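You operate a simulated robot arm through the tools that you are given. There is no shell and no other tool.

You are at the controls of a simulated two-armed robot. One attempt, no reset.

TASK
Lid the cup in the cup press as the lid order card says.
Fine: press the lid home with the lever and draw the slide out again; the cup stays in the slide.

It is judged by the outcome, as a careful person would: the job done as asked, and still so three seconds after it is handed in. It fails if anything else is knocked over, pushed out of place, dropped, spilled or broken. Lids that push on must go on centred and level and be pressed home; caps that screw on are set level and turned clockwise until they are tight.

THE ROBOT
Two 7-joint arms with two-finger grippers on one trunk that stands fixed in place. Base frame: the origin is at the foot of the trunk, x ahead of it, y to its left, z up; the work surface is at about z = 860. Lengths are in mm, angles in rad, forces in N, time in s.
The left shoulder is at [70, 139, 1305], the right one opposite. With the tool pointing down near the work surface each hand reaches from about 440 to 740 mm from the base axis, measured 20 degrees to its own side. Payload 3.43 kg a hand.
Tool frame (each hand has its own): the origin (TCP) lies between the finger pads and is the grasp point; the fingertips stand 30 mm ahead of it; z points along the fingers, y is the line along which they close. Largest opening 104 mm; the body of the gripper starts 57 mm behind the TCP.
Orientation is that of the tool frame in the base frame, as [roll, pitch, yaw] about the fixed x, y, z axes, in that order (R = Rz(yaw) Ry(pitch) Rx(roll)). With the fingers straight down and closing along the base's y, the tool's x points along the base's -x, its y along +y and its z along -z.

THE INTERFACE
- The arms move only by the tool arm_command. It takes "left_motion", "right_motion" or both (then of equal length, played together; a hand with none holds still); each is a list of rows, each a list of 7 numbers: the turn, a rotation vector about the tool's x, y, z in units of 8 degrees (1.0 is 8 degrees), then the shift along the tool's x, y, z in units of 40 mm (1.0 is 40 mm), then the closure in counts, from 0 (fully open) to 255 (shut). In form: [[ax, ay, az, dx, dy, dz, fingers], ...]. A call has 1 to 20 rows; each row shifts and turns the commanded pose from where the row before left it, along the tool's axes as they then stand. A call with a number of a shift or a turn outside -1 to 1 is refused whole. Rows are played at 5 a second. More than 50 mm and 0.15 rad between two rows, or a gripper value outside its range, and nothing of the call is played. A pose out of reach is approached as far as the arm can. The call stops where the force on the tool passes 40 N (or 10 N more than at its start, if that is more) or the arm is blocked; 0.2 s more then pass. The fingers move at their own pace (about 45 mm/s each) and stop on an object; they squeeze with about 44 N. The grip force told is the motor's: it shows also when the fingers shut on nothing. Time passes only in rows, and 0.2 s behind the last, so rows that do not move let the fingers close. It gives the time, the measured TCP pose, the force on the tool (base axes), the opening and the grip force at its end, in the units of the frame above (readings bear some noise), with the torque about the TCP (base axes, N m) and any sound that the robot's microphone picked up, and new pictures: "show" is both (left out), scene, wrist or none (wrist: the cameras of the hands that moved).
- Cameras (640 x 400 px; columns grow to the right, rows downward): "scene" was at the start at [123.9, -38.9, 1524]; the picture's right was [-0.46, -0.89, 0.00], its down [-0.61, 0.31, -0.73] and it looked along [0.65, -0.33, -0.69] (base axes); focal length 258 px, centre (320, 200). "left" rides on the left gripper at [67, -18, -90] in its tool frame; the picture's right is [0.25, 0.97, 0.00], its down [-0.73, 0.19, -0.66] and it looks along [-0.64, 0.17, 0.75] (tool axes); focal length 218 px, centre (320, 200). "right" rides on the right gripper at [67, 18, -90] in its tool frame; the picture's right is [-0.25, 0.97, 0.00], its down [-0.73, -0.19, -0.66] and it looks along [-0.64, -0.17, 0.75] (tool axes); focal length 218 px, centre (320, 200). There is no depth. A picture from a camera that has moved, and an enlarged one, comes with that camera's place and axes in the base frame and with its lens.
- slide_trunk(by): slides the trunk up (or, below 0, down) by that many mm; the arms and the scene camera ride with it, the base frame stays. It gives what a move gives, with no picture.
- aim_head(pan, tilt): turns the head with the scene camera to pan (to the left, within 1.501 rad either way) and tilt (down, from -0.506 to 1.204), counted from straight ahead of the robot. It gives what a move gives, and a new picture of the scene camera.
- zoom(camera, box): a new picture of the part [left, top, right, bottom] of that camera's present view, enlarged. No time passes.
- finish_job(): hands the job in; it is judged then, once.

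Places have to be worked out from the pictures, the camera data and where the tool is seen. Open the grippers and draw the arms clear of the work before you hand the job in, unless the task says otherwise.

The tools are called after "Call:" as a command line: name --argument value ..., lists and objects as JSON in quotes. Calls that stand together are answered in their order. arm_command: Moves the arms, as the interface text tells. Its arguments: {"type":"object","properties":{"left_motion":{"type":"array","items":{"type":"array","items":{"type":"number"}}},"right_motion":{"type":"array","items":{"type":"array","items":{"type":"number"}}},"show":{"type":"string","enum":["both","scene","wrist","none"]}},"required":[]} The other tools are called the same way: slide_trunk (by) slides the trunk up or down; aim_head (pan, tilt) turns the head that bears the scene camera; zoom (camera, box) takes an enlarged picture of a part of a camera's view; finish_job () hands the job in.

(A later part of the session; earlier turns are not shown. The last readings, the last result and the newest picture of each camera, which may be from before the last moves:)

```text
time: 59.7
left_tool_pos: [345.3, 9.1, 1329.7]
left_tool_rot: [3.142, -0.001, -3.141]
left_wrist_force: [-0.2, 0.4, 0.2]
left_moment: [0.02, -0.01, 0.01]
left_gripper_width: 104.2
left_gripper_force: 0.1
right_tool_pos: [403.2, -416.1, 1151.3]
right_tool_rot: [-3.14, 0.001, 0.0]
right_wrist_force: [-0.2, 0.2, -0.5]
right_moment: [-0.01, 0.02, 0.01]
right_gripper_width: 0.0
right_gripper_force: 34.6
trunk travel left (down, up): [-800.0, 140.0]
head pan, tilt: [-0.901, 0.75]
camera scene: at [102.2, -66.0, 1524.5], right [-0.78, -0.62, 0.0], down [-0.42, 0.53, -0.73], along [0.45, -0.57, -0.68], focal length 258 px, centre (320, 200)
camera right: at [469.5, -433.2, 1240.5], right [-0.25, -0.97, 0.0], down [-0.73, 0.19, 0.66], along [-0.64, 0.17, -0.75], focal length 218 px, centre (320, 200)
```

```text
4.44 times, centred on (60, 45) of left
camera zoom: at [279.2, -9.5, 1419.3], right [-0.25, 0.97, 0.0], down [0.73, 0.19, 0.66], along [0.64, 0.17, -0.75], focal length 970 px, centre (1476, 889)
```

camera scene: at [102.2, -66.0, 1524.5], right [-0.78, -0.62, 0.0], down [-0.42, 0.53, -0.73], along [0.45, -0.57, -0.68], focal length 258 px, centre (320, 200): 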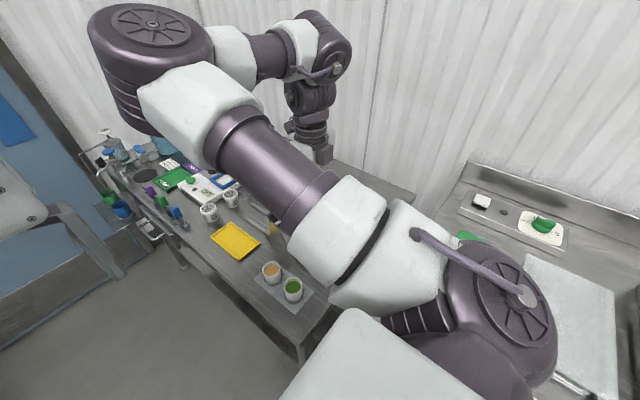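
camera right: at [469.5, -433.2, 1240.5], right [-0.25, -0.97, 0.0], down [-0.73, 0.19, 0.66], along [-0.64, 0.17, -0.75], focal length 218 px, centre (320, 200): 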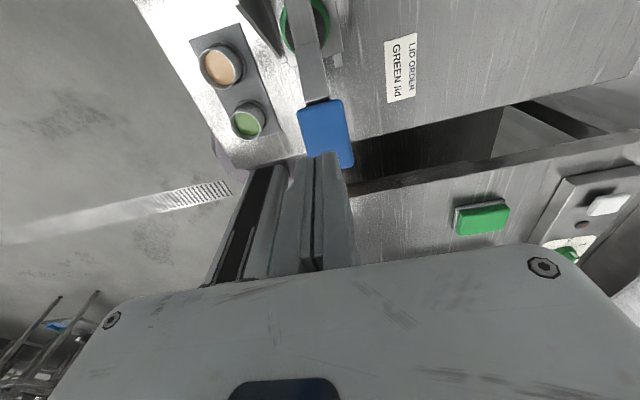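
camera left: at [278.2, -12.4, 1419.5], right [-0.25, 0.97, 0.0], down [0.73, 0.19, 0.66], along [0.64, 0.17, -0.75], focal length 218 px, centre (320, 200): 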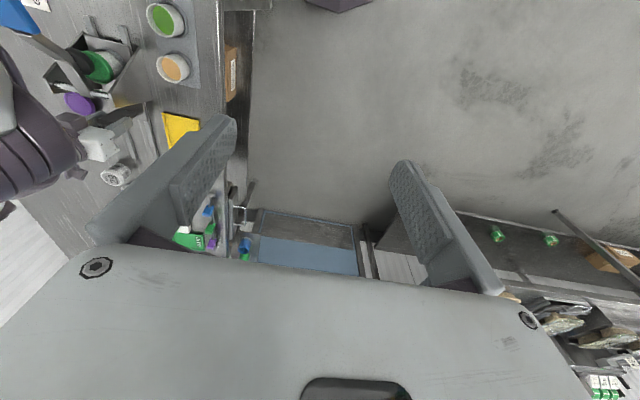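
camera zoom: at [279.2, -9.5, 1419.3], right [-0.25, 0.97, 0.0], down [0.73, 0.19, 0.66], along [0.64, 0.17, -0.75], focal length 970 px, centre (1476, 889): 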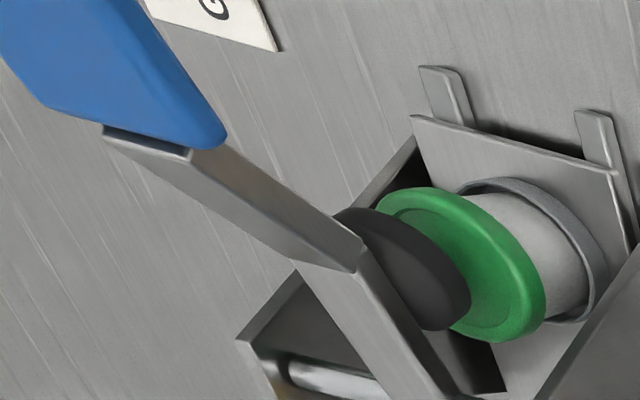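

The blue pad spans about x 345–407, y −397 to −436, top near z ≈ 1040–1050. I move the closed fingertips to just above its middle.

Call:
arm_command --right_motion '[[0, 0, 0, -0.3625, 0, 0, 255], [0, 0, 0, -0.3625, 0, 0, 255], [0, 0, 0, 0, 0, 0.6, 255], [0, 0, 0, 0, 0, 0.6, 255], [0, 0, 0, 0, 0, 0, 255]]' --show "both"

Call:
zoom --camera "left" --box '[0, 0, 120, 90]'

Call:
zoom --camera "right" --box '[260, 60, 400, 200]'

```text
time: 60.9
left_tool_pos: [344.4, 9.5, 1329.1]
left_tool_rot: [3.141, 0.0, 3.141]
left_wrist_force: [0.2, 0.9, 0.4]
left_moment: [-0.01, -0.04, 0.01]
left_gripper_width: 104.1
left_gripper_force: 0.0
right_tool_pos: [373.4, -414.5, 1102.3]
right_tool_rot: [-3.141, 0.0, 0.0]
right_wrist_force: [-0.5, 0.1, -0.4]
right_moment: [0.0, 0.0, 0.02]
right_gripper_width: 0.0
right_gripper_force: 34.9
trunk travel left (down, up): [-800.0, 140.0]
head pan, tilt: [-0.901, 0.75]
camera scene: at [101.1, -65.6, 1524.6], right [-0.78, -0.62, 0.0], down [-0.42, 0.53, -0.73], along [0.45, -0.57, -0.68], focal length 258 px, centre (320, 200)
camera right: at [440.9, -431.6, 1192.4], right [-0.25, -0.97, 0.0], down [-0.73, 0.19, 0.66], along [-0.64, 0.17, -0.75], focal length 218 px, centre (320, 200)
```

scene: 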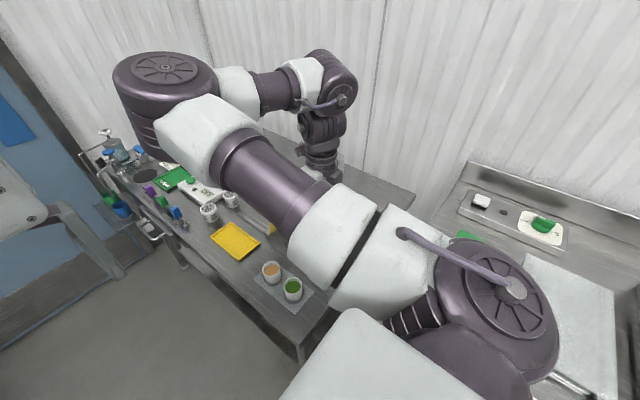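
right: 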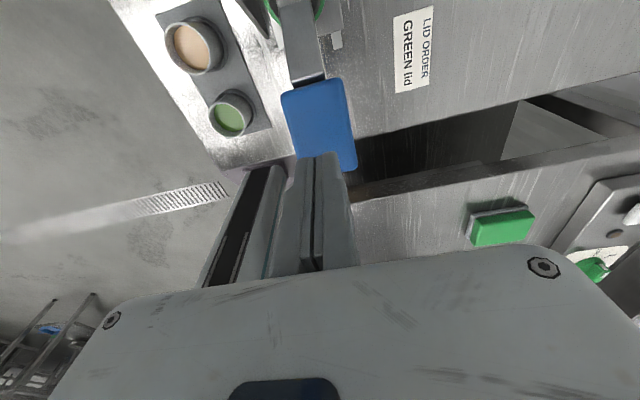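

```text
4.44 times, centred on (60, 45) of left
camera zoom: at [278.1, -9.3, 1419.6], right [-0.25, 0.97, 0.0], down [0.73, 0.19, 0.66], along [0.64, 0.17, -0.75], focal length 970 px, centre (1476, 889)
```

zoom: 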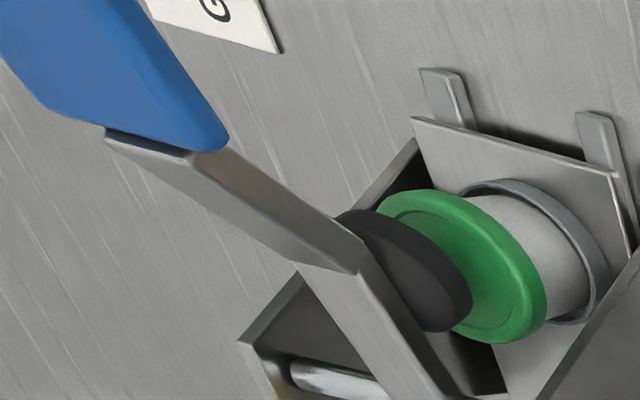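

```text
2.86 times, centred on (330, 130) of right
camera zoom: at [440.9, -431.6, 1192.4], right [-0.25, -0.97, 0.0], down [-0.73, 0.19, 0.66], along [-0.64, 0.17, -0.75], focal length 624 px, centre (291, 400)
```

zoom: 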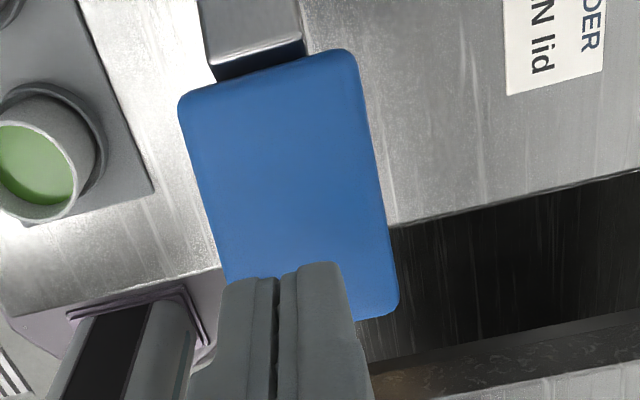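

The fingertips stand over the middle of the pad. I lower slowly 20 mm to find contact.

Call:
arm_command --right_motion '[[0, 0, 0, 0, 0, 0.1, 255], [0, 0, 0, 0, 0, 0.1, 255], [0, 0, 0, 0, 0, 0.1, 255], [0, 0, 0, 0, 0, 0.1, 255], [0, 0, 0, 0, 0, 0.1, 255], [0, 0, 0, 0, 0, 0, 255]]' --show "none"

Call:
zoom --camera "left" --box '[0, 0, 120, 90]'

```text
time: 62.3
left_tool_pos: [344.5, 8.7, 1330.1]
left_tool_rot: [3.141, 0.0, -3.141]
left_wrist_force: [0.2, -0.1, -0.6]
left_moment: [-0.02, 0.02, 0.01]
left_gripper_width: 104.2
left_gripper_force: 0.0
right_tool_pos: [375.4, -415.6, 1083.8]
right_tool_rot: [-3.141, 0.002, -0.002]
right_wrist_force: [-0.2, 0.4, -0.5]
right_moment: [-0.01, 0.01, -0.02]
right_gripper_width: 0.0
right_gripper_force: 35.0
trunk travel left (down, up): [-800.0, 140.0]
head pan, tilt: [-0.901, 0.75]
```

```text
4.44 times, centred on (60, 45) of left
camera zoom: at [278.9, -9.4, 1419.4], right [-0.25, 0.97, 0.0], down [0.73, 0.19, 0.66], along [0.64, 0.17, -0.75], focal length 970 px, centre (1476, 889)
```

zoom: 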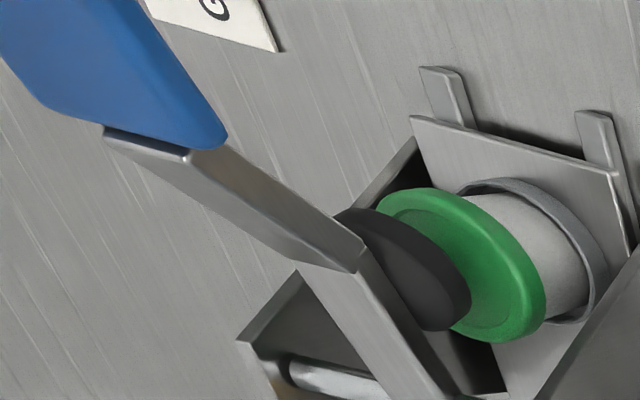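

No contact yet at tip height ≈ 1053. I go on down 20 mm in small steps.

Call:
arm_command --right_motion '[[0, 0, 0, 0, 0, 0.08, 255], [0, 0, 0, 0, 0, 0.08, 255], [0, 0, 0, 0, 0, 0.08, 255], [0, 0, 0, 0, 0, 0.08, 255], [0, 0, 0, 0, 0, 0.08, 255], [0, 0, 0, 0, 0, 0.08, 255], [0, 0, 0, 0, 0, 0, 255]]' --show "none"

Call:
zoom --camera "left" --box '[0, 0, 120, 90]'

```text
time: 63.9
left_tool_pos: [344.7, 8.6, 1329.6]
left_tool_rot: [3.141, 0.0, -3.14]
left_wrist_force: [-0.6, 0.4, 0.1]
left_moment: [-0.03, -0.01, 0.03]
left_gripper_width: 103.8
left_gripper_force: 0.1
right_tool_pos: [375.2, -416.0, 1065.1]
right_tool_rot: [3.142, 0.002, 0.001]
right_wrist_force: [0.6, 0.1, 0.1]
right_moment: [-0.02, 0.01, -0.01]
right_gripper_width: 5.9
right_gripper_force: 34.9
trunk travel left (down, up): [-800.0, 140.0]
head pan, tilt: [-0.901, 0.75]
```

```text
4.44 times, centred on (60, 45) of left
camera zoom: at [279.0, -9.5, 1419.4], right [-0.25, 0.97, 0.0], down [0.73, 0.19, 0.66], along [0.64, 0.17, -0.75], focal length 970 px, centre (1476, 889)
```

zoom: 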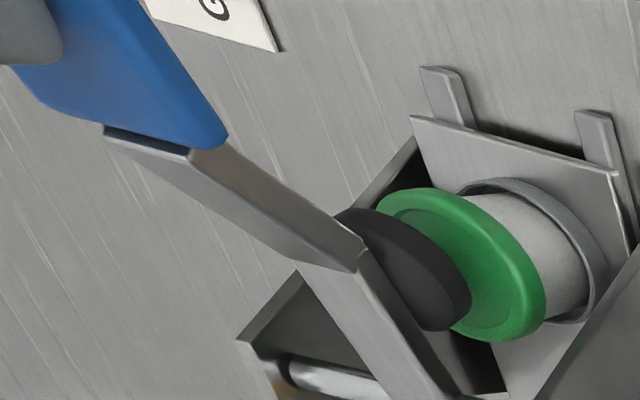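

The gripper reading changed to 5.9 mm with no force; I look at the fingertips on the pad.

Call:
zoom --camera "right" --box '[260, 60, 400, 200]'

Call:
zoom --camera "left" --box '[0, 0, 60, 40]'

```text
2.86 times, centred on (330, 130) of right
camera zoom: at [442.0, -432.4, 1153.8], right [-0.25, -0.97, 0.0], down [-0.73, 0.19, 0.66], along [-0.64, 0.17, -0.75], focal length 624 px, centre (291, 400)
```

zoom: 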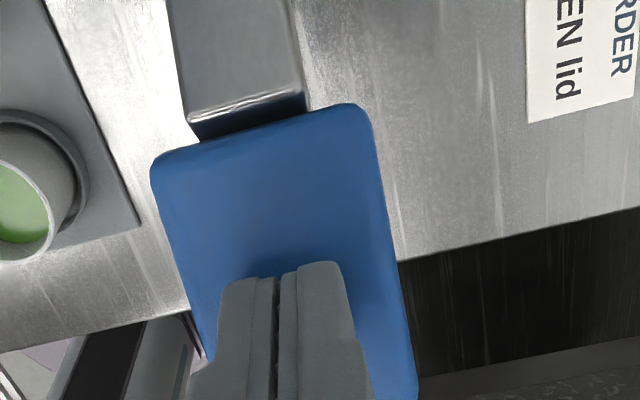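

```text
10.00 times, centred on (30, 20) of left
camera zoom: at [279.0, -9.5, 1419.4], right [-0.25, 0.97, 0.0], down [0.73, 0.19, 0.66], along [0.64, 0.17, -0.75], focal length 2183 px, centre (3220, 2000)
```

zoom: 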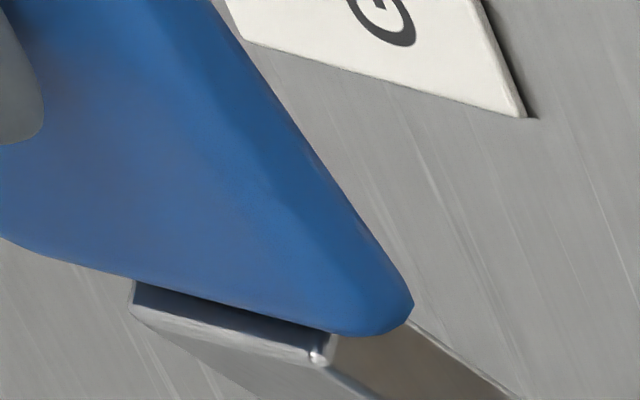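

The fingers look shut and stand just over the pad. I go on down in small steps.

Call:
arm_command --right_motion '[[0, 0, 0, 0, 0, 0.08, 255], [0, 0, 0, 0, 0, 0.08, 255], [0, 0, 0, 0, 0, 0.08, 255], [0, 0, 0, 0, 0, 0, 255]]' --show "none"

Call:
zoom --camera "left" --box '[0, 0, 120, 90]'

```text
time: 64.9
left_tool_pos: [345.7, 9.0, 1330.5]
left_tool_rot: [-3.14, -0.001, 3.141]
left_wrist_force: [0.4, 0.5, -0.3]
left_moment: [0.0, 0.0, 0.02]
left_gripper_width: 104.1
left_gripper_force: 0.0
right_tool_pos: [374.4, -416.9, 1055.2]
right_tool_rot: [3.139, 0.002, 0.0]
right_wrist_force: [0.1, -0.4, 1.2]
right_moment: [0.01, 0.03, 0.02]
right_gripper_width: 6.1
right_gripper_force: 34.7
trunk travel left (down, up): [-800.0, 140.0]
head pan, tilt: [-0.901, 0.75]
```

```text
4.44 times, centred on (60, 45) of left
camera zoom: at [278.9, -9.4, 1419.4], right [-0.25, 0.97, 0.0], down [0.73, 0.19, 0.66], along [0.64, 0.17, -0.75], focal length 970 px, centre (1476, 889)
```

zoom: 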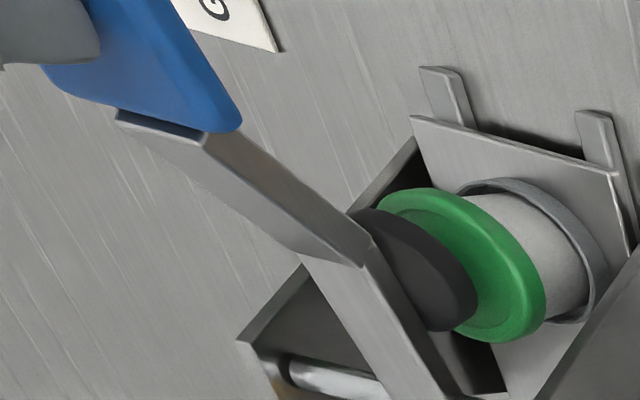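

The lever now turns down under the fingertips with hardly any force. I follow its arc downward, 24 mm.

Call:
arm_command --right_motion '[[0, 0, 0, -0.045, 0, 0.1, 255], [0, 0, 0, -0.042, 0, 0.1, 255], [0, 0, 0, -0.04, 0, 0.1, 255], [0, 0, 0, -0.037, 0, 0.1, 255], [0, 0, 0, -0.035, 0, 0.1, 255], [0, 0, 0, -0.032, 0, 0.1, 255], [0, 0, 0, 0, 0, 0, 255]]' --show "none"

Call:
zoom --camera "left" --box '[0, 0, 120, 90]'

```text
time: 66.5
left_tool_pos: [345.1, 8.9, 1330.0]
left_tool_rot: [-3.14, 0.0, -3.141]
left_wrist_force: [0.0, 0.7, -0.5]
left_moment: [-0.02, 0.0, -0.01]
left_gripper_width: 104.1
left_gripper_force: 0.1
right_tool_pos: [364.9, -416.0, 1031.1]
right_tool_rot: [-3.141, 0.003, 0.001]
right_wrist_force: [0.3, -0.9, 1.7]
right_moment: [0.0, -0.02, 0.02]
right_gripper_width: 5.8
right_gripper_force: 34.5
trunk travel left (down, up): [-800.0, 140.0]
head pan, tilt: [-0.901, 0.75]
```

```text
4.44 times, centred on (60, 45) of left
camera zoom: at [278.9, -9.3, 1419.4], right [-0.25, 0.97, 0.0], down [0.73, 0.19, 0.66], along [0.64, 0.17, -0.75], focal length 970 px, centre (1476, 889)
```

zoom: 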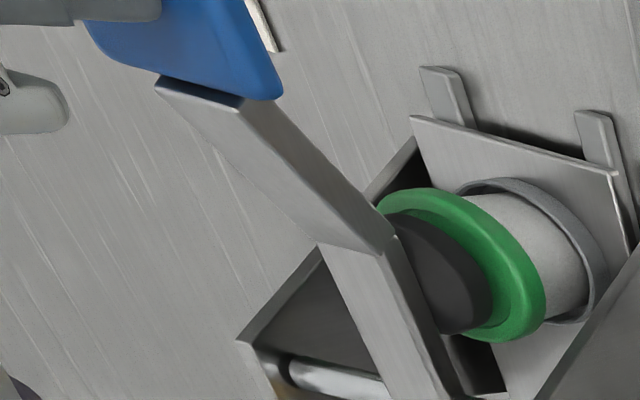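

The foot nears the lid and is centred over it. I continue down the arc in smaller steps.

Call:
arm_command --right_motion '[[0, 0, 0, -0.025, 0, 0.1, 255], [0, 0, 0, -0.022, 0, 0.1, 255], [0, 0, 0, -0.02, 0, 0.1, 255], [0, 0, 0, 0, 0, 0, 255]]' --show "none"

Call:
zoom --camera "left" --box '[0, 0, 120, 90]'

```text
time: 67.5
left_tool_pos: [343.4, 8.9, 1329.8]
left_tool_rot: [-3.141, 0.002, 3.141]
left_wrist_force: [-0.3, 0.5, 0.3]
left_moment: [-0.02, 0.02, -0.01]
left_gripper_width: 104.0
left_gripper_force: 0.0
right_tool_pos: [362.9, -416.9, 1020.9]
right_tool_rot: [3.135, -0.003, -0.001]
right_wrist_force: [4.0, -6.2, 22.7]
right_moment: [-0.09, -0.33, -0.14]
right_gripper_width: 6.2
right_gripper_force: 34.6
trunk travel left (down, up): [-800.0, 140.0]
head pan, tilt: [-0.901, 0.75]
heard: snap
```

```text
4.44 times, centred on (60, 45) of left
camera zoom: at [277.4, -8.5, 1420.1], right [-0.25, 0.97, 0.0], down [0.73, 0.19, 0.66], along [0.64, 0.17, -0.75], focal length 970 px, centre (1476, 889)
```

zoom: 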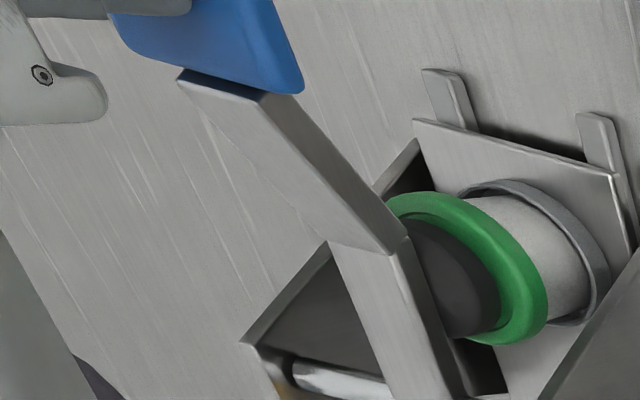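

A "snap" was heard at 23 N on the handle. I press a little further to be sure that the lid is fully home.

Call:
arm_command --right_motion '[[0, 0, 0, -0.005, 0, 0.04, 255], [0, 0, 0, -0.005, 0, 0.04, 255], [0, 0, 0, 0, 0, 0, 255]]' --show "none"

Call:
zoom --camera "left" --box '[60, 30, 150, 90]'

```text
time: 68.0
left_tool_pos: [340.6, 12.2, 1329.6]
left_tool_rot: [-3.14, 0.003, 3.141]
left_wrist_force: [0.7, 0.2, 0.9]
left_moment: [0.01, 0.01, -0.03]
left_gripper_width: 103.9
left_gripper_force: 0.0
right_tool_pos: [362.0, -415.8, 1020.8]
right_tool_rot: [3.132, -0.007, -0.001]
right_wrist_force: [-2.9, -0.1, 22.4]
right_moment: [0.04, -0.19, 0.04]
right_gripper_width: 6.1
right_gripper_force: 34.5
trunk travel left (down, up): [-800.0, 140.0]
head pan, tilt: [-0.901, 0.75]
stopped in row 2 (right hand): the force on the tool passed its limit at 42 N (the readings are from after the stop); the commanded pose is now the measured one
```

```text
6.67 times, centred on (105, 60) of left
camera zoom: at [276.1, -6.6, 1419.9], right [-0.25, 0.97, 0.0], down [0.73, 0.19, 0.66], along [0.64, 0.16, -0.75], focal length 1455 px, centre (1753, 1133)
```

zoom: 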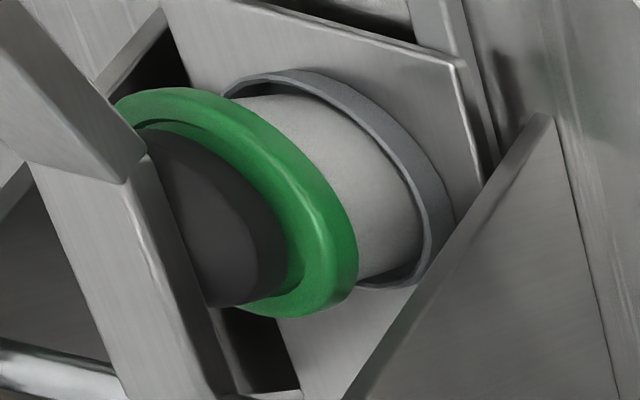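

The press stood firm at 42 N after the snap, so the lid is home. I raise the hand and see whether the lever returns by itself.

Call:
arm_command --right_motion '[[0, 0, 0, 0, 0, -0.2, 255], [0, 0, 0, 0, 0, -0.4, 255], [0, 0, 0, 0.1, 0, -0.6, 255], [0, 0, 0, 0.2, 0, -0.7, 255], [0, 0, 0, 0, 0, 0, 255]]' --show "both"

Call:
zoom --camera "left" --box '[0, 0, 150, 105]'

```text
time: 69.2
left_tool_pos: [345.5, 9.0, 1329.8]
left_tool_rot: [3.141, -0.002, -3.141]
left_wrist_force: [0.2, -1.2, 0.9]
left_moment: [0.05, -0.01, -0.01]
left_gripper_width: 103.8
left_gripper_force: 0.1
right_tool_pos: [378.6, -415.8, 1094.9]
right_tool_rot: [3.136, -0.002, -0.001]
right_wrist_force: [-0.6, 0.3, -0.5]
right_moment: [-0.01, -0.03, 0.0]
right_gripper_width: 0.1
right_gripper_force: 35.0
trunk travel left (down, up): [-800.0, 140.0]
head pan, tilt: [-0.901, 0.75]
camera scene: at [102.1, -65.9, 1524.5], right [-0.78, -0.62, 0.0], down [-0.42, 0.53, -0.73], along [0.45, -0.57, -0.68], focal length 258 px, centre (320, 200)
camera right: at [444.1, -433.0, 1183.7], right [-0.25, -0.97, 0.0], down [-0.73, 0.2, 0.65], along [-0.63, 0.16, -0.76], focal length 218 px, centre (320, 200)
```

scene: 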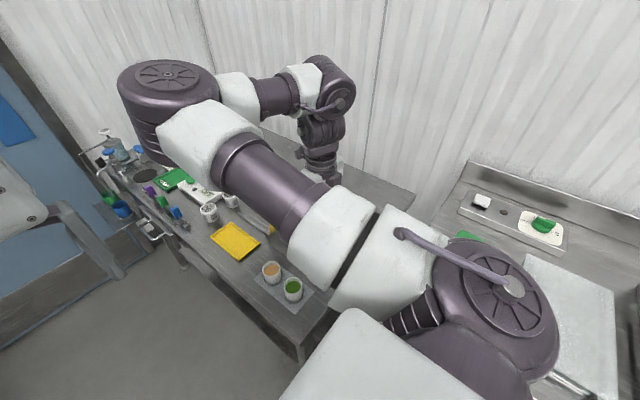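
right: 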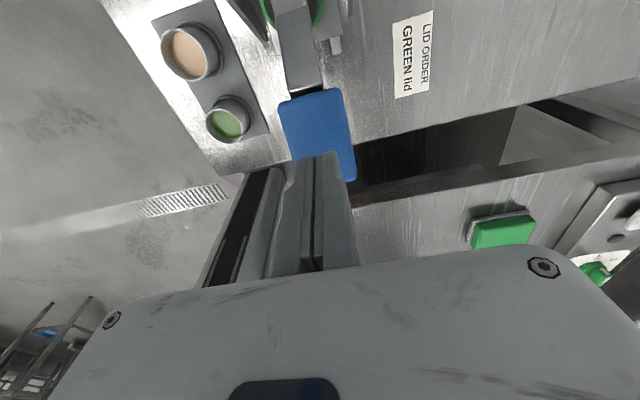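

```text
3.81 times, centred on (75, 52) of left
camera zoom: at [279.1, -9.5, 1419.3], right [-0.25, 0.97, 0.0], down [0.73, 0.19, 0.66], along [0.64, 0.17, -0.75], focal length 832 px, centre (1253, 762)
```

zoom: 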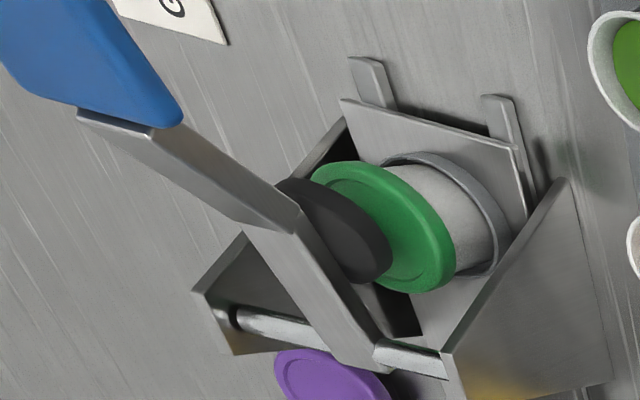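

The lever sprang back up and the lid stayed on. I compare the lid's height with the picture before pressing.

Call:
zoom --camera "left" --box '[60, 30, 150, 90]'

```text
6.67 times, centred on (105, 60) of left
camera zoom: at [279.1, -9.5, 1419.3], right [-0.25, 0.97, 0.0], down [0.73, 0.19, 0.66], along [0.64, 0.17, -0.75], focal length 1455 px, centre (1753, 1133)
```

zoom: 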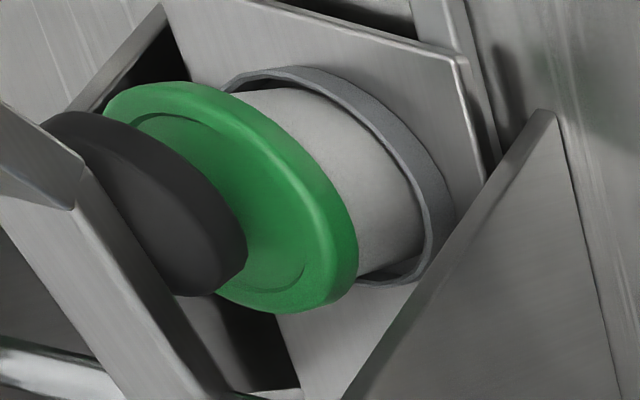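

Lever up, lid on and, after the snap, pressed firm. Now I bring the right hand back up and over to the slide's handle at x ≈ 565, opening the fingers.

Call:
arm_command --right_motion '[[0, 0, 0, 0, 0, -0.7, 255], [0, 0, 0, 0, 0, -0.7, 200], [0, 0, 0, 0.775, 0, 0, 150], [0, 0, 0, 0.775, 0, 0, 90], [0, 0, 0, 0.775, 0, 0, 90], [0, 0, 0, 0.775, 0, 0, 90], [0, 0, 0, 0.775, 0, 0, 90], [0, 0, 0, 0.775, 0, 0, 90], [0, 0, 0, 0, 0, 0.75, 90], [0, 0, 0, 0, 0, 0.75, 90], [0, 0, 0, 0, 0, 0.75, 90], [0, 0, 0, 0, 0, 0.75, 90], [0, 0, 0, 0, 0, 0, 90]]' --show "both"

Call:
zoom --camera "right" --box '[250, 60, 420, 200]'

```text
time: 72.0
left_tool_pos: [345.3, 8.6, 1329.2]
left_tool_rot: [-3.141, -0.001, 3.141]
left_wrist_force: [0.1, 0.7, 0.8]
left_moment: [0.0, 0.0, 0.0]
left_gripper_width: 104.0
left_gripper_force: 0.1
right_tool_pos: [562.6, -416.8, 1031.3]
right_tool_rot: [3.137, -0.004, -0.002]
right_wrist_force: [-0.4, -0.2, 0.7]
right_moment: [0.01, -0.02, 0.01]
right_gripper_width: 67.4
right_gripper_force: 0.1
trunk travel left (down, up): [-800.0, 140.0]
head pan, tilt: [-0.901, 0.75]
camera scene: at [101.7, -65.6, 1524.6], right [-0.78, -0.62, 0.0], down [-0.42, 0.53, -0.73], along [0.45, -0.57, -0.68], focal length 258 px, centre (320, 200)
camera right: at [629.2, -433.3, 1119.0], right [-0.25, -0.97, 0.01], down [-0.73, 0.2, 0.65], along [-0.63, 0.16, -0.76], focal length 218 px, centre (320, 200)
```

scene: 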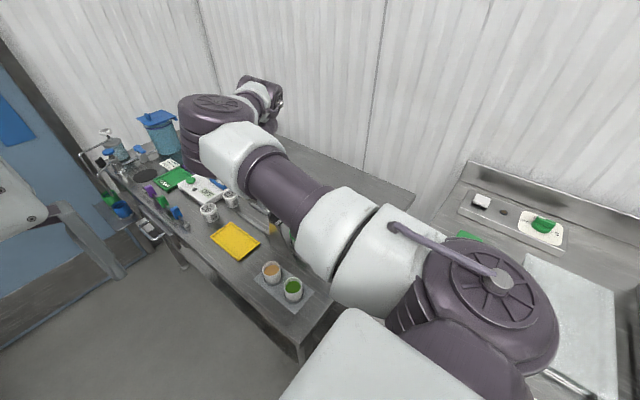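
right: 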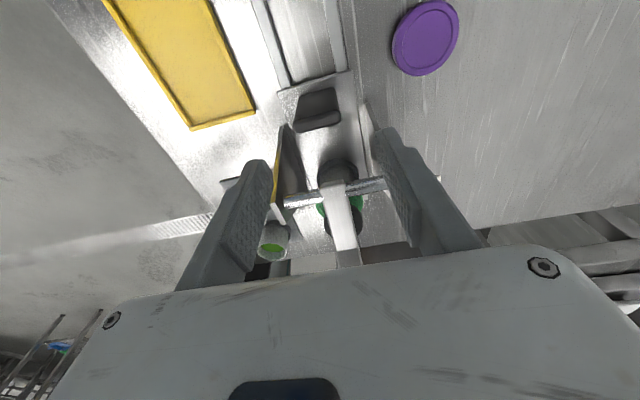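

```text
2.86 times, centred on (335, 130) of right
camera zoom: at [629.2, -433.3, 1119.0], right [-0.25, -0.97, 0.01], down [-0.73, 0.2, 0.65], along [-0.63, 0.16, -0.76], focal length 624 px, centre (277, 400)
```

zoom: 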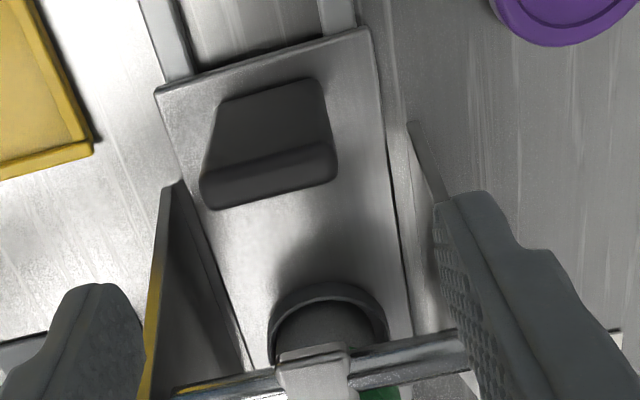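

The handle's centre is at about (566, -415). I shift slightly and lower onto it, then grip.

Call:
arm_command --right_motion '[[0, 0, 0, 0.06, -0.0375, 0, 90], [0, 0, 0, 0, 0, 0.6, 90], [0, 0, 0, 0, 0, 0.6, 90], [0, 0, 0, 0, 0, 0.6, 90], [0, 0, 0, 0, 0, 0.42, 90], [0, 0, 0, 0, 0, 0, 90], [0, 0, 0, 0, 0, 0, 130], [0, 0, 0, 0, 0, 0, 160], [0, 0, 0, 0, 0, 0, 200], [0, 0, 0, 0, 0, 0, 200], [0, 0, 0, 0, 0, 0, 200]]' --show "wrist"

```text
time: 74.4
left_tool_pos: [344.1, 8.4, 1329.6]
left_tool_rot: [-3.14, 0.0, 3.141]
left_wrist_force: [0.2, -0.1, -0.4]
left_moment: [0.02, 0.01, 0.02]
left_gripper_width: 103.7
left_gripper_force: 0.1
right_tool_pos: [566.6, -414.5, 941.6]
right_tool_rot: [3.137, -0.002, 0.001]
right_wrist_force: [-0.9, 0.7, -0.7]
right_moment: [1.1, 0.05, 0.0]
right_gripper_width: 39.8
right_gripper_force: 45.3
trunk travel left (down, up): [-800.0, 140.0]
head pan, tilt: [-0.901, 0.75]
camera right: at [632.5, -431.8, 1031.0], right [-0.25, -0.97, 0.0], down [-0.73, 0.19, 0.65], along [-0.63, 0.16, -0.76], focal length 218 px, centre (320, 200)
```

right: 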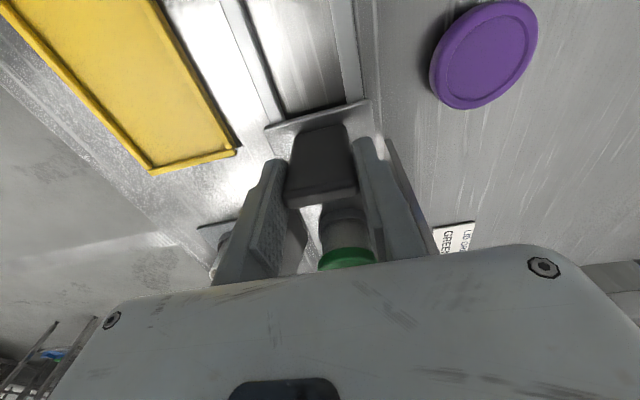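

Gripped with almost no side load. I push the slide out (+x) 45 mm.

Call:
arm_command --right_motion '[[0, 0, 0, 0.03, 0, 0, 200], [0, 0, 0, 0.07, 0, 0, 200], [0, 0, 0, 0.1, 0, 0, 200], [0, 0, 0, 0.1, 0, 0, 200], [0, 0, 0, 0.1, 0, 0, 200], [0, 0, 0, 0.1, 0, 0, 200], [0, 0, 0, 0.1, 0, 0, 200], [0, 0, 0, 0.1, 0, 0, 200], [0, 0, 0, 0.1, 0, 0, 200], [0, 0, 0, 0.1, 0, 0, 200], [0, 0, 0, 0.1, 0, 0, 200], [0, 0, 0, 0.07, 0, 0, 200], [0, 0, 0, 0.03, 0, 0, 200], [0, 0, 0, 0, 0, 0, 200]]' --show "wrist"

Call:
zoom --camera "left" --box '[30, 20, 170, 120]'

```text
time: 77.4
left_tool_pos: [345.1, 9.5, 1329.5]
left_tool_rot: [-3.141, -0.001, -3.141]
left_wrist_force: [0.0, 0.0, 0.0]
left_moment: [0.03, -0.02, -0.01]
left_gripper_width: 103.9
left_gripper_force: 0.0
right_tool_pos: [608.4, -414.5, 941.7]
right_tool_rot: [3.135, 0.0, 0.001]
right_wrist_force: [-0.4, 9.1, 0.8]
right_moment: [1.64, 0.0, 0.16]
right_gripper_width: 39.9
right_gripper_force: 44.5
trunk travel left (down, up): [-800.0, 140.0]
head pan, tilt: [-0.901, 0.75]
camera right: at [675.5, -431.6, 1031.1], right [-0.25, -0.97, 0.01], down [-0.73, 0.19, 0.65], along [-0.63, 0.16, -0.76], focal length 218 px, centre (320, 200)
```

right: 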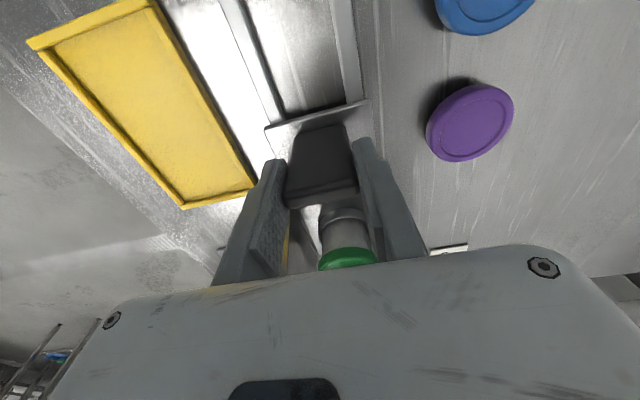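

```text
4.00 times, centred on (100, 70) of left
camera zoom: at [278.8, -8.1, 1419.4], right [-0.25, 0.97, 0.0], down [0.73, 0.19, 0.66], along [0.64, 0.17, -0.75], focal length 873 px, centre (1200, 720)
```

zoom: 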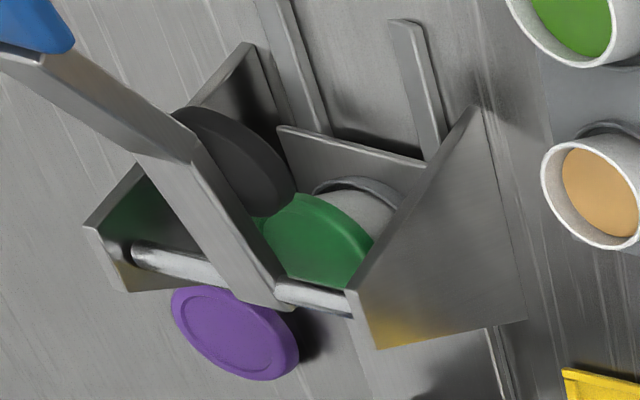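

The slide comes out smoothly with cup and lid. At x ≈ 608 I open the fingers, tilt the hand back to 25° about the grip point, and grip again for the far part.

Call:
arm_command --right_motion '[[0, 0, 0, 0, 0, 0, 150], [0, 0, 0, 0, 0, 0, 110], [0, 0, 0, 0, 0, 0, 90], [0, 0, 0, 0, 0, 0, 90], [0, 0.6274, 0, 0, 0, 0, 90], [0, 0.6274, 0, 0, 0, 0, 90], [0, 0.6274, 0, 0, 0, 0, 90], [0, 0.6274, 0, 0, 0, 0, 90], [0, 0.6274, 0, 0, 0, 0, 90], [0, 0, 0, 0, 0, 0, 90], [0, 0, 0, 0, 0, 0, 90]]' --show "both"

Call:
zoom --camera "right" --box '[240, 110, 430, 270]'

```text
time: 79.8
left_tool_pos: [346.0, 8.8, 1329.3]
left_tool_rot: [-3.141, 0.0, -3.14]
left_wrist_force: [0.2, -0.9, -0.9]
left_moment: [0.0, 0.02, 0.0]
left_gripper_width: 104.1
left_gripper_force: 0.0
right_tool_pos: [609.6, -415.9, 941.7]
right_tool_rot: [3.135, -0.441, 0.001]
right_wrist_force: [-0.7, -0.3, 0.3]
right_moment: [0.01, 0.01, -0.01]
right_gripper_width: 67.2
right_gripper_force: 0.0
trunk travel left (down, up): [-800.0, 140.0]
head pan, tilt: [-0.901, 0.75]
camera scene: at [102.2, -65.8, 1524.5], right [-0.78, -0.62, 0.0], down [-0.42, 0.53, -0.73], along [0.45, -0.57, -0.68], focal length 258 px, centre (320, 200)
camera right: at [631.5, -432.5, 1050.8], right [-0.23, -0.97, -0.1], down [-0.94, 0.19, 0.28], along [-0.25, 0.16, -0.95], focal length 218 px, centre (320, 200)
```

scene: 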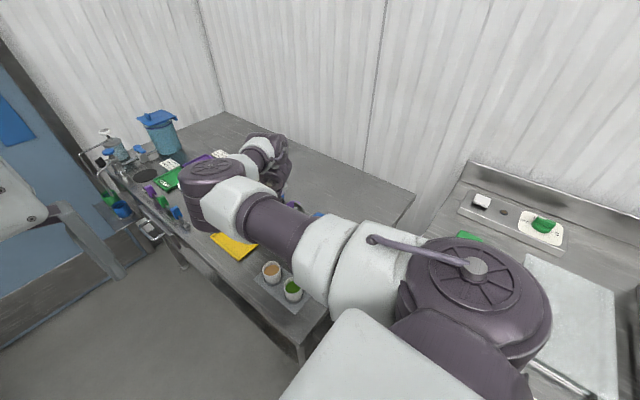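
right: 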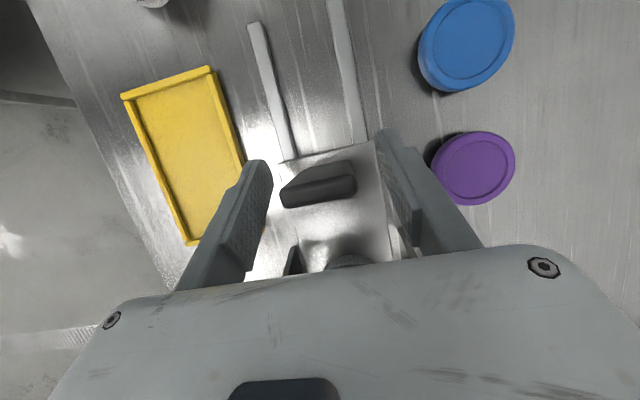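

```text
2.50 times, centred on (335, 190) of right
camera zoom: at [631.5, -432.5, 1050.8], right [-0.23, -0.97, -0.1], down [-0.94, 0.19, 0.28], along [-0.25, 0.16, -0.95], focal length 546 px, centre (282, 225)
```

zoom: 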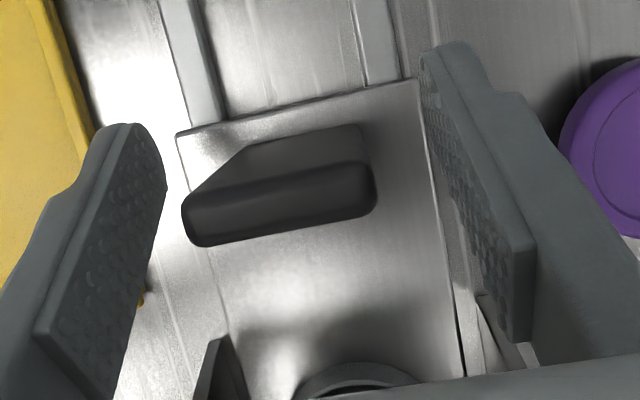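

The tilted hand is centred on the handle at (609, -416). I close the fingers again.

Call:
arm_command --right_motion '[[0, 0, 0, 0, 0, 0, 130], [0, 0, 0, 0, 0, 0, 160], [0, 0, 0, 0, 0, 0, 200], [0, 0, 0, 0, 0, 0, 200], [0, 0, 0, 0, 0, 0, 200]]' --show "none"

```text
time: 81.0
left_tool_pos: [343.8, 8.0, 1329.2]
left_tool_rot: [3.14, -0.001, -3.141]
left_wrist_force: [-0.8, -0.2, -0.5]
left_moment: [-0.01, -0.03, 0.0]
left_gripper_width: 104.1
left_gripper_force: 0.0
right_tool_pos: [609.5, -414.6, 942.5]
right_tool_rot: [3.138, -0.44, 0.001]
right_wrist_force: [-0.8, 4.2, -2.9]
right_moment: [1.09, 0.02, 0.28]
right_gripper_width: 39.7
right_gripper_force: 45.1
trunk travel left (down, up): [-800.0, 140.0]
head pan, tilt: [-0.901, 0.75]
```

Gripped with little side load. I push the slide out another 50 mm along +x.

Call:
arm_command --right_motion '[[0, 0, 0, 0.03, 0, 0.014, 200], [0, 0, 0, 0.06, 0, 0.028, 200], [0, 0, 0, 0.0904, 0, 0.0427, 200], [0, 0, 0, 0.0904, 0, 0.0427, 200], [0, 0, 0, 0.0904, 0, 0.0427, 200], [0, 0, 0, 0.0904, 0, 0.0427, 200], [0, 0, 0, 0.0904, 0, 0.0427, 200], [0, 0, 0, 0.0904, 0, 0.0427, 200], [0, 0, 0, 0.0904, 0, 0.0427, 200], [0, 0, 0, 0.0904, 0, 0.0427, 200], [0, 0, 0, 0.0904, 0, 0.0427, 200], [0, 0, 0, 0.0904, 0, 0.0427, 200], [0, 0, 0, 0.06, 0, 0.028, 200], [0, 0, 0, 0.03, 0, 0.014, 200], [0, 0, 0, 0, 0, 0, 200]]' --show "wrist"

```text
time: 84.2
left_tool_pos: [345.7, 9.4, 1328.8]
left_tool_rot: [3.14, -0.002, -3.14]
left_wrist_force: [-0.5, -0.2, 0.2]
left_moment: [0.0, 0.0, 0.0]
left_gripper_width: 104.2
left_gripper_force: 0.0
right_tool_pos: [656.3, -414.6, 942.5]
right_tool_rot: [3.135, -0.441, 0.003]
right_wrist_force: [-0.5, 10.6, -7.1]
right_moment: [1.61, -0.12, 0.5]
right_gripper_width: 39.8
right_gripper_force: 44.6
trunk travel left (down, up): [-800.0, 140.0]
head pan, tilt: [-0.901, 0.75]
camera right: at [679.9, -431.5, 1050.4], right [-0.23, -0.97, -0.1], down [-0.94, 0.19, 0.28], along [-0.25, 0.16, -0.95], focal length 218 px, centre (320, 200)
```

right: 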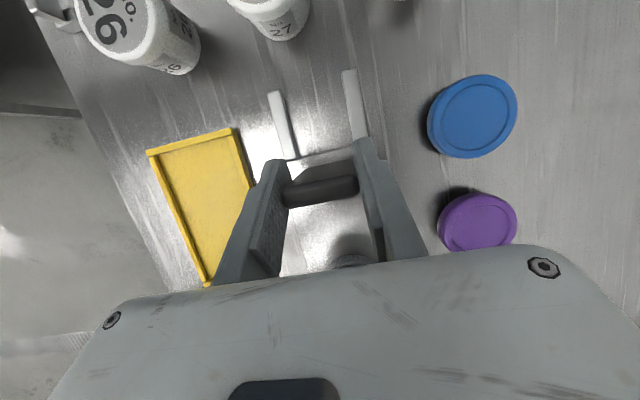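

At x ≈ 656 now. I relieve the side load by 1 mm and push another 44 mm, watching for an end stop.

Call:
arm_command --right_motion '[[0, 0, 0, 0.03, -0.0125, 0.014, 200], [0, 0, 0, 0.06, -0.0125, 0.028, 200], [0, 0, 0, 0.0904, 0, 0.0427, 200], [0, 0, 0, 0.0904, 0, 0.0427, 200], [0, 0, 0, 0.0904, 0, 0.0427, 200], [0, 0, 0, 0.0904, 0, 0.0427, 200], [0, 0, 0, 0.0904, 0, 0.0427, 200], [0, 0, 0, 0.0904, 0, 0.0427, 200], [0, 0, 0, 0.0904, 0, 0.0427, 200], [0, 0, 0, 0.0904, 0, 0.0427, 200], [0, 0, 0, 0.0904, 0, 0.0427, 200], [0, 0, 0, 0.06, 0, 0.028, 200], [0, 0, 0, 0.03, 0, 0.014, 200], [0, 0, 0, 0, 0, 0, 200]]' --show "both"

Call:
zoom --camera "left" --box '[50, 30, 190, 130]'

```text
time: 87.2
left_tool_pos: [345.6, 10.1, 1329.4]
left_tool_rot: [3.141, 0.0, -3.141]
left_wrist_force: [-0.5, -0.4, -0.1]
left_moment: [-0.02, 0.04, 0.0]
left_gripper_width: 103.9
left_gripper_force: 0.0
right_tool_pos: [702.9, -414.3, 941.3]
right_tool_rot: [3.135, -0.44, 0.0]
right_wrist_force: [-0.6, 6.1, -1.4]
right_moment: [1.52, 0.15, 0.34]
right_gripper_width: 40.2
right_gripper_force: 45.2
trunk travel left (down, up): [-800.0, 140.0]
head pan, tilt: [-0.901, 0.75]
camera scene: at [102.6, -65.1, 1524.6], right [-0.78, -0.62, 0.0], down [-0.42, 0.53, -0.73], along [0.45, -0.57, -0.68], focal length 258 px, centre (320, 200)
camera right: at [723.5, -431.5, 1050.4], right [-0.23, -0.97, -0.1], down [-0.94, 0.19, 0.28], along [-0.25, 0.16, -0.95], focal length 218 px, centre (320, 200)
```

scene: 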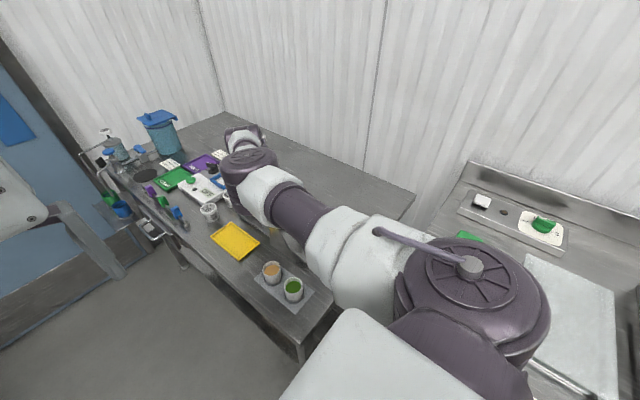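
right: 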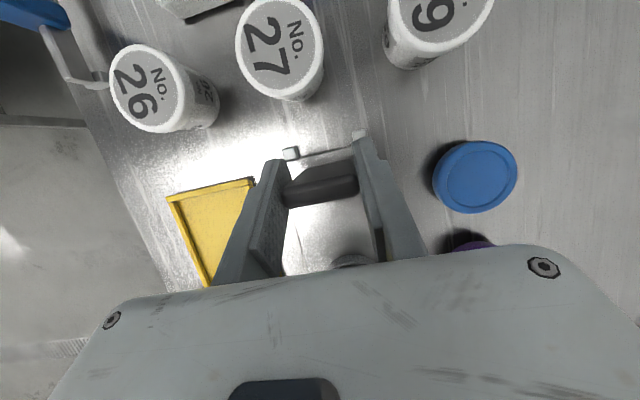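

```text
4.00 times, centred on (120, 80) of left
camera zoom: at [279.6, -8.7, 1419.3], right [-0.25, 0.97, 0.0], down [0.73, 0.19, 0.66], along [0.64, 0.17, -0.75], focal length 873 px, centre (1120, 680)
```

zoom: 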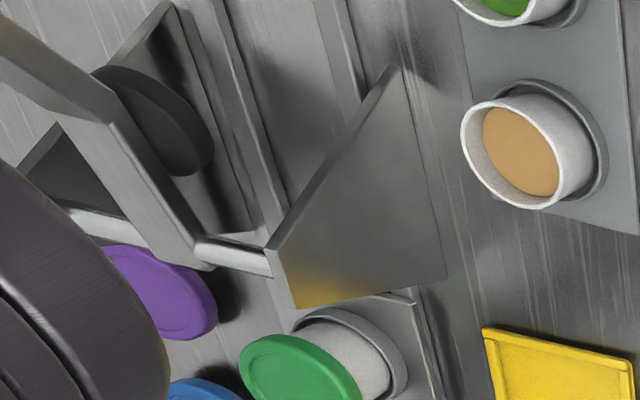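

About 3 mm short of where the slide was at first. I push 4 mm more gently and watch the force.

Call:
arm_command --right_motion '[[0, 0, 0, 0.0226, -0.0125, 0.0107, 200], [0, 0, 0, 0.0226, 0, 0.0107, 200], [0, 0, 0, 0.0226, 0, 0.0107, 200], [0, 0, 0, 0.0226, 0, 0.0107, 200], [0, 0, 0, 0, 0, 0, 200]]' --show "wrist"

Call:
zoom --camera "right" --box '[240, 110, 430, 270]'

```text
time: 88.4
left_tool_pos: [345.8, 9.1, 1328.8]
left_tool_rot: [-3.141, 0.001, -3.141]
left_wrist_force: [0.8, -0.5, -0.4]
left_moment: [-0.02, -0.02, 0.0]
left_gripper_width: 104.0
left_gripper_force: 0.1
right_tool_pos: [704.2, -414.8, 940.6]
right_tool_rot: [3.136, -0.439, 0.002]
right_wrist_force: [0.0, 5.4, -4.7]
right_moment: [1.41, -0.69, -0.06]
right_gripper_width: 39.9
right_gripper_force: 45.3
trunk travel left (down, up): [-800.0, 140.0]
head pan, tilt: [-0.901, 0.75]
camera right: at [726.8, -431.6, 1050.4], right [-0.23, -0.97, -0.1], down [-0.94, 0.19, 0.28], along [-0.25, 0.16, -0.95], focal length 218 px, centre (320, 200)
```

right: 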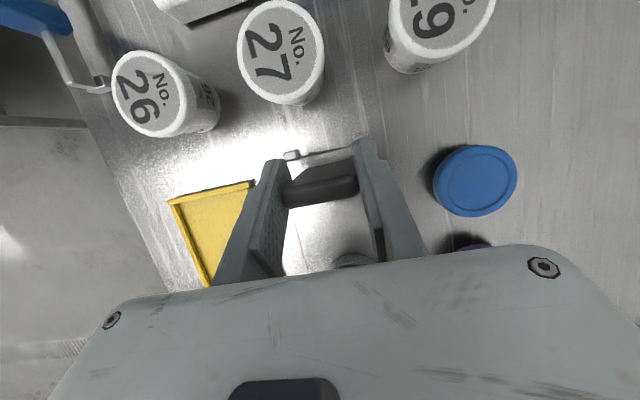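

```text
2.50 times, centred on (335, 190) of right
camera zoom: at [726.8, -431.6, 1050.4], right [-0.23, -0.97, -0.1], down [-0.94, 0.19, 0.28], along [-0.25, 0.16, -0.95], focal length 546 px, centre (282, 225)
```

zoom: 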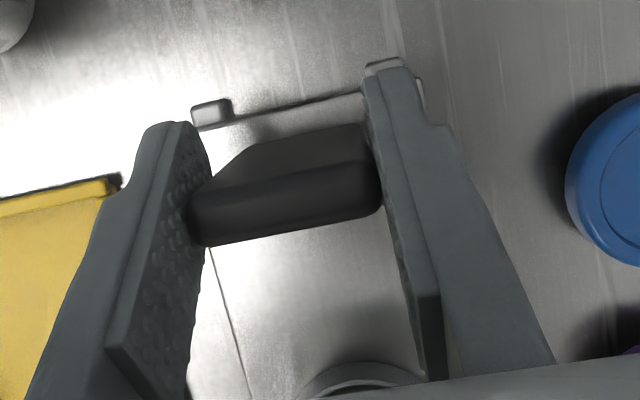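

The view matches the starting picture; no stop felt yet. I push 2 mm more to see if there is an end stop.

Call:
arm_command --right_motion '[[0, 0, 0, 0.0226, 0, 0.0107, 200], [0, 0, 0, 0.0226, 0, 0.0107, 200], [0, 0, 0, 0, 0, 0, 200]]' --show "none"

```text
time: 89.2
left_tool_pos: [345.4, 7.9, 1330.0]
left_tool_rot: [3.141, 0.0, -3.141]
left_wrist_force: [0.9, -0.1, 0.3]
left_moment: [-0.01, 0.01, 0.0]
left_gripper_width: 104.1
left_gripper_force: 0.2
right_tool_pos: [706.2, -413.4, 942.6]
right_tool_rot: [3.137, -0.441, 0.0]
right_wrist_force: [-0.8, 3.2, -3.1]
right_moment: [1.43, 0.21, 0.14]
right_gripper_width: 39.7
right_gripper_force: 44.9
trunk travel left (down, up): [-800.0, 140.0]
head pan, tilt: [-0.901, 0.75]
```

The slide is back at its starting place (x ≈ 706 at the hand). I open the fingers and lift straight up off the handle.

Call:
arm_command --right_motion '[[0, 0, 0, 0, 0, 0, 170], [0, 0, 0, 0, 0, 0, 140], [0, 0, 0, 0, 0, 0, 110], [0, 0, 0, 0, 0, 0, 90], [0, 0, 0, 0, 0, 0, 90], [0, 0, 0, 0.16, 0, -0.34, 90], [0, 0, 0, 0.24, 0, -0.51, 90], [0, 0, 0, 0.32, 0, -0.68, 90], [0, 0, 0, 0.32, 0, -0.68, 90], [0, 0, 0, 0, 0, 0, 90]]' --show "both"

Call:
zoom --camera "left" --box '[60, 60, 200, 160]'

```text
time: 91.4
left_tool_pos: [346.0, 9.4, 1330.4]
left_tool_rot: [3.141, 0.0, -3.141]
left_wrist_force: [-0.8, 0.1, 0.5]
left_moment: [0.02, -0.02, 0.04]
left_gripper_width: 103.9
left_gripper_force: 0.1
right_tool_pos: [706.5, -414.2, 1039.4]
right_tool_rot: [3.134, -0.439, 0.002]
right_wrist_force: [-0.2, 0.1, -0.3]
right_moment: [-0.01, 0.01, 0.02]
right_gripper_width: 67.1
right_gripper_force: 0.1
trunk travel left (down, up): [-800.0, 140.0]
head pan, tilt: [-0.901, 0.75]
camera scene: at [102.3, -66.0, 1524.5], right [-0.78, -0.62, 0.0], down [-0.42, 0.53, -0.73], along [0.45, -0.57, -0.68], focal length 258 px, centre (320, 200)
camera right: at [729.0, -430.8, 1148.3], right [-0.23, -0.97, -0.1], down [-0.94, 0.19, 0.28], along [-0.25, 0.16, -0.95], focal length 218 px, centre (320, 200)
```

scene: 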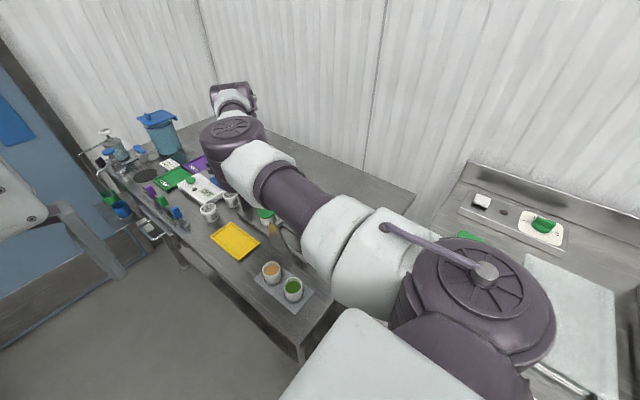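
right: 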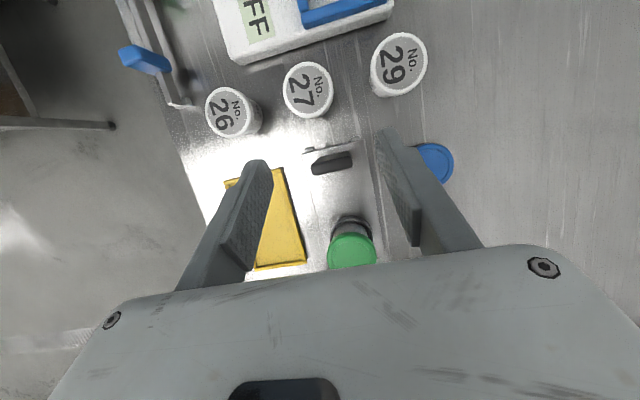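

```text
4.00 times, centred on (130, 110) of left
camera zoom: at [279.3, -9.6, 1419.3], right [-0.25, 0.97, 0.0], down [0.73, 0.19, 0.66], along [0.64, 0.17, -0.75], focal length 873 px, centre (1080, 560)
```

zoom: 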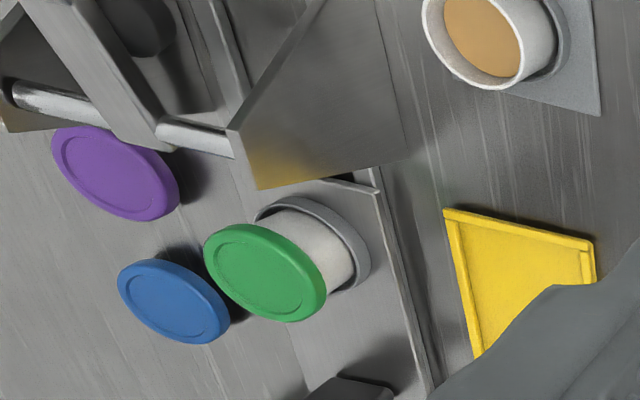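

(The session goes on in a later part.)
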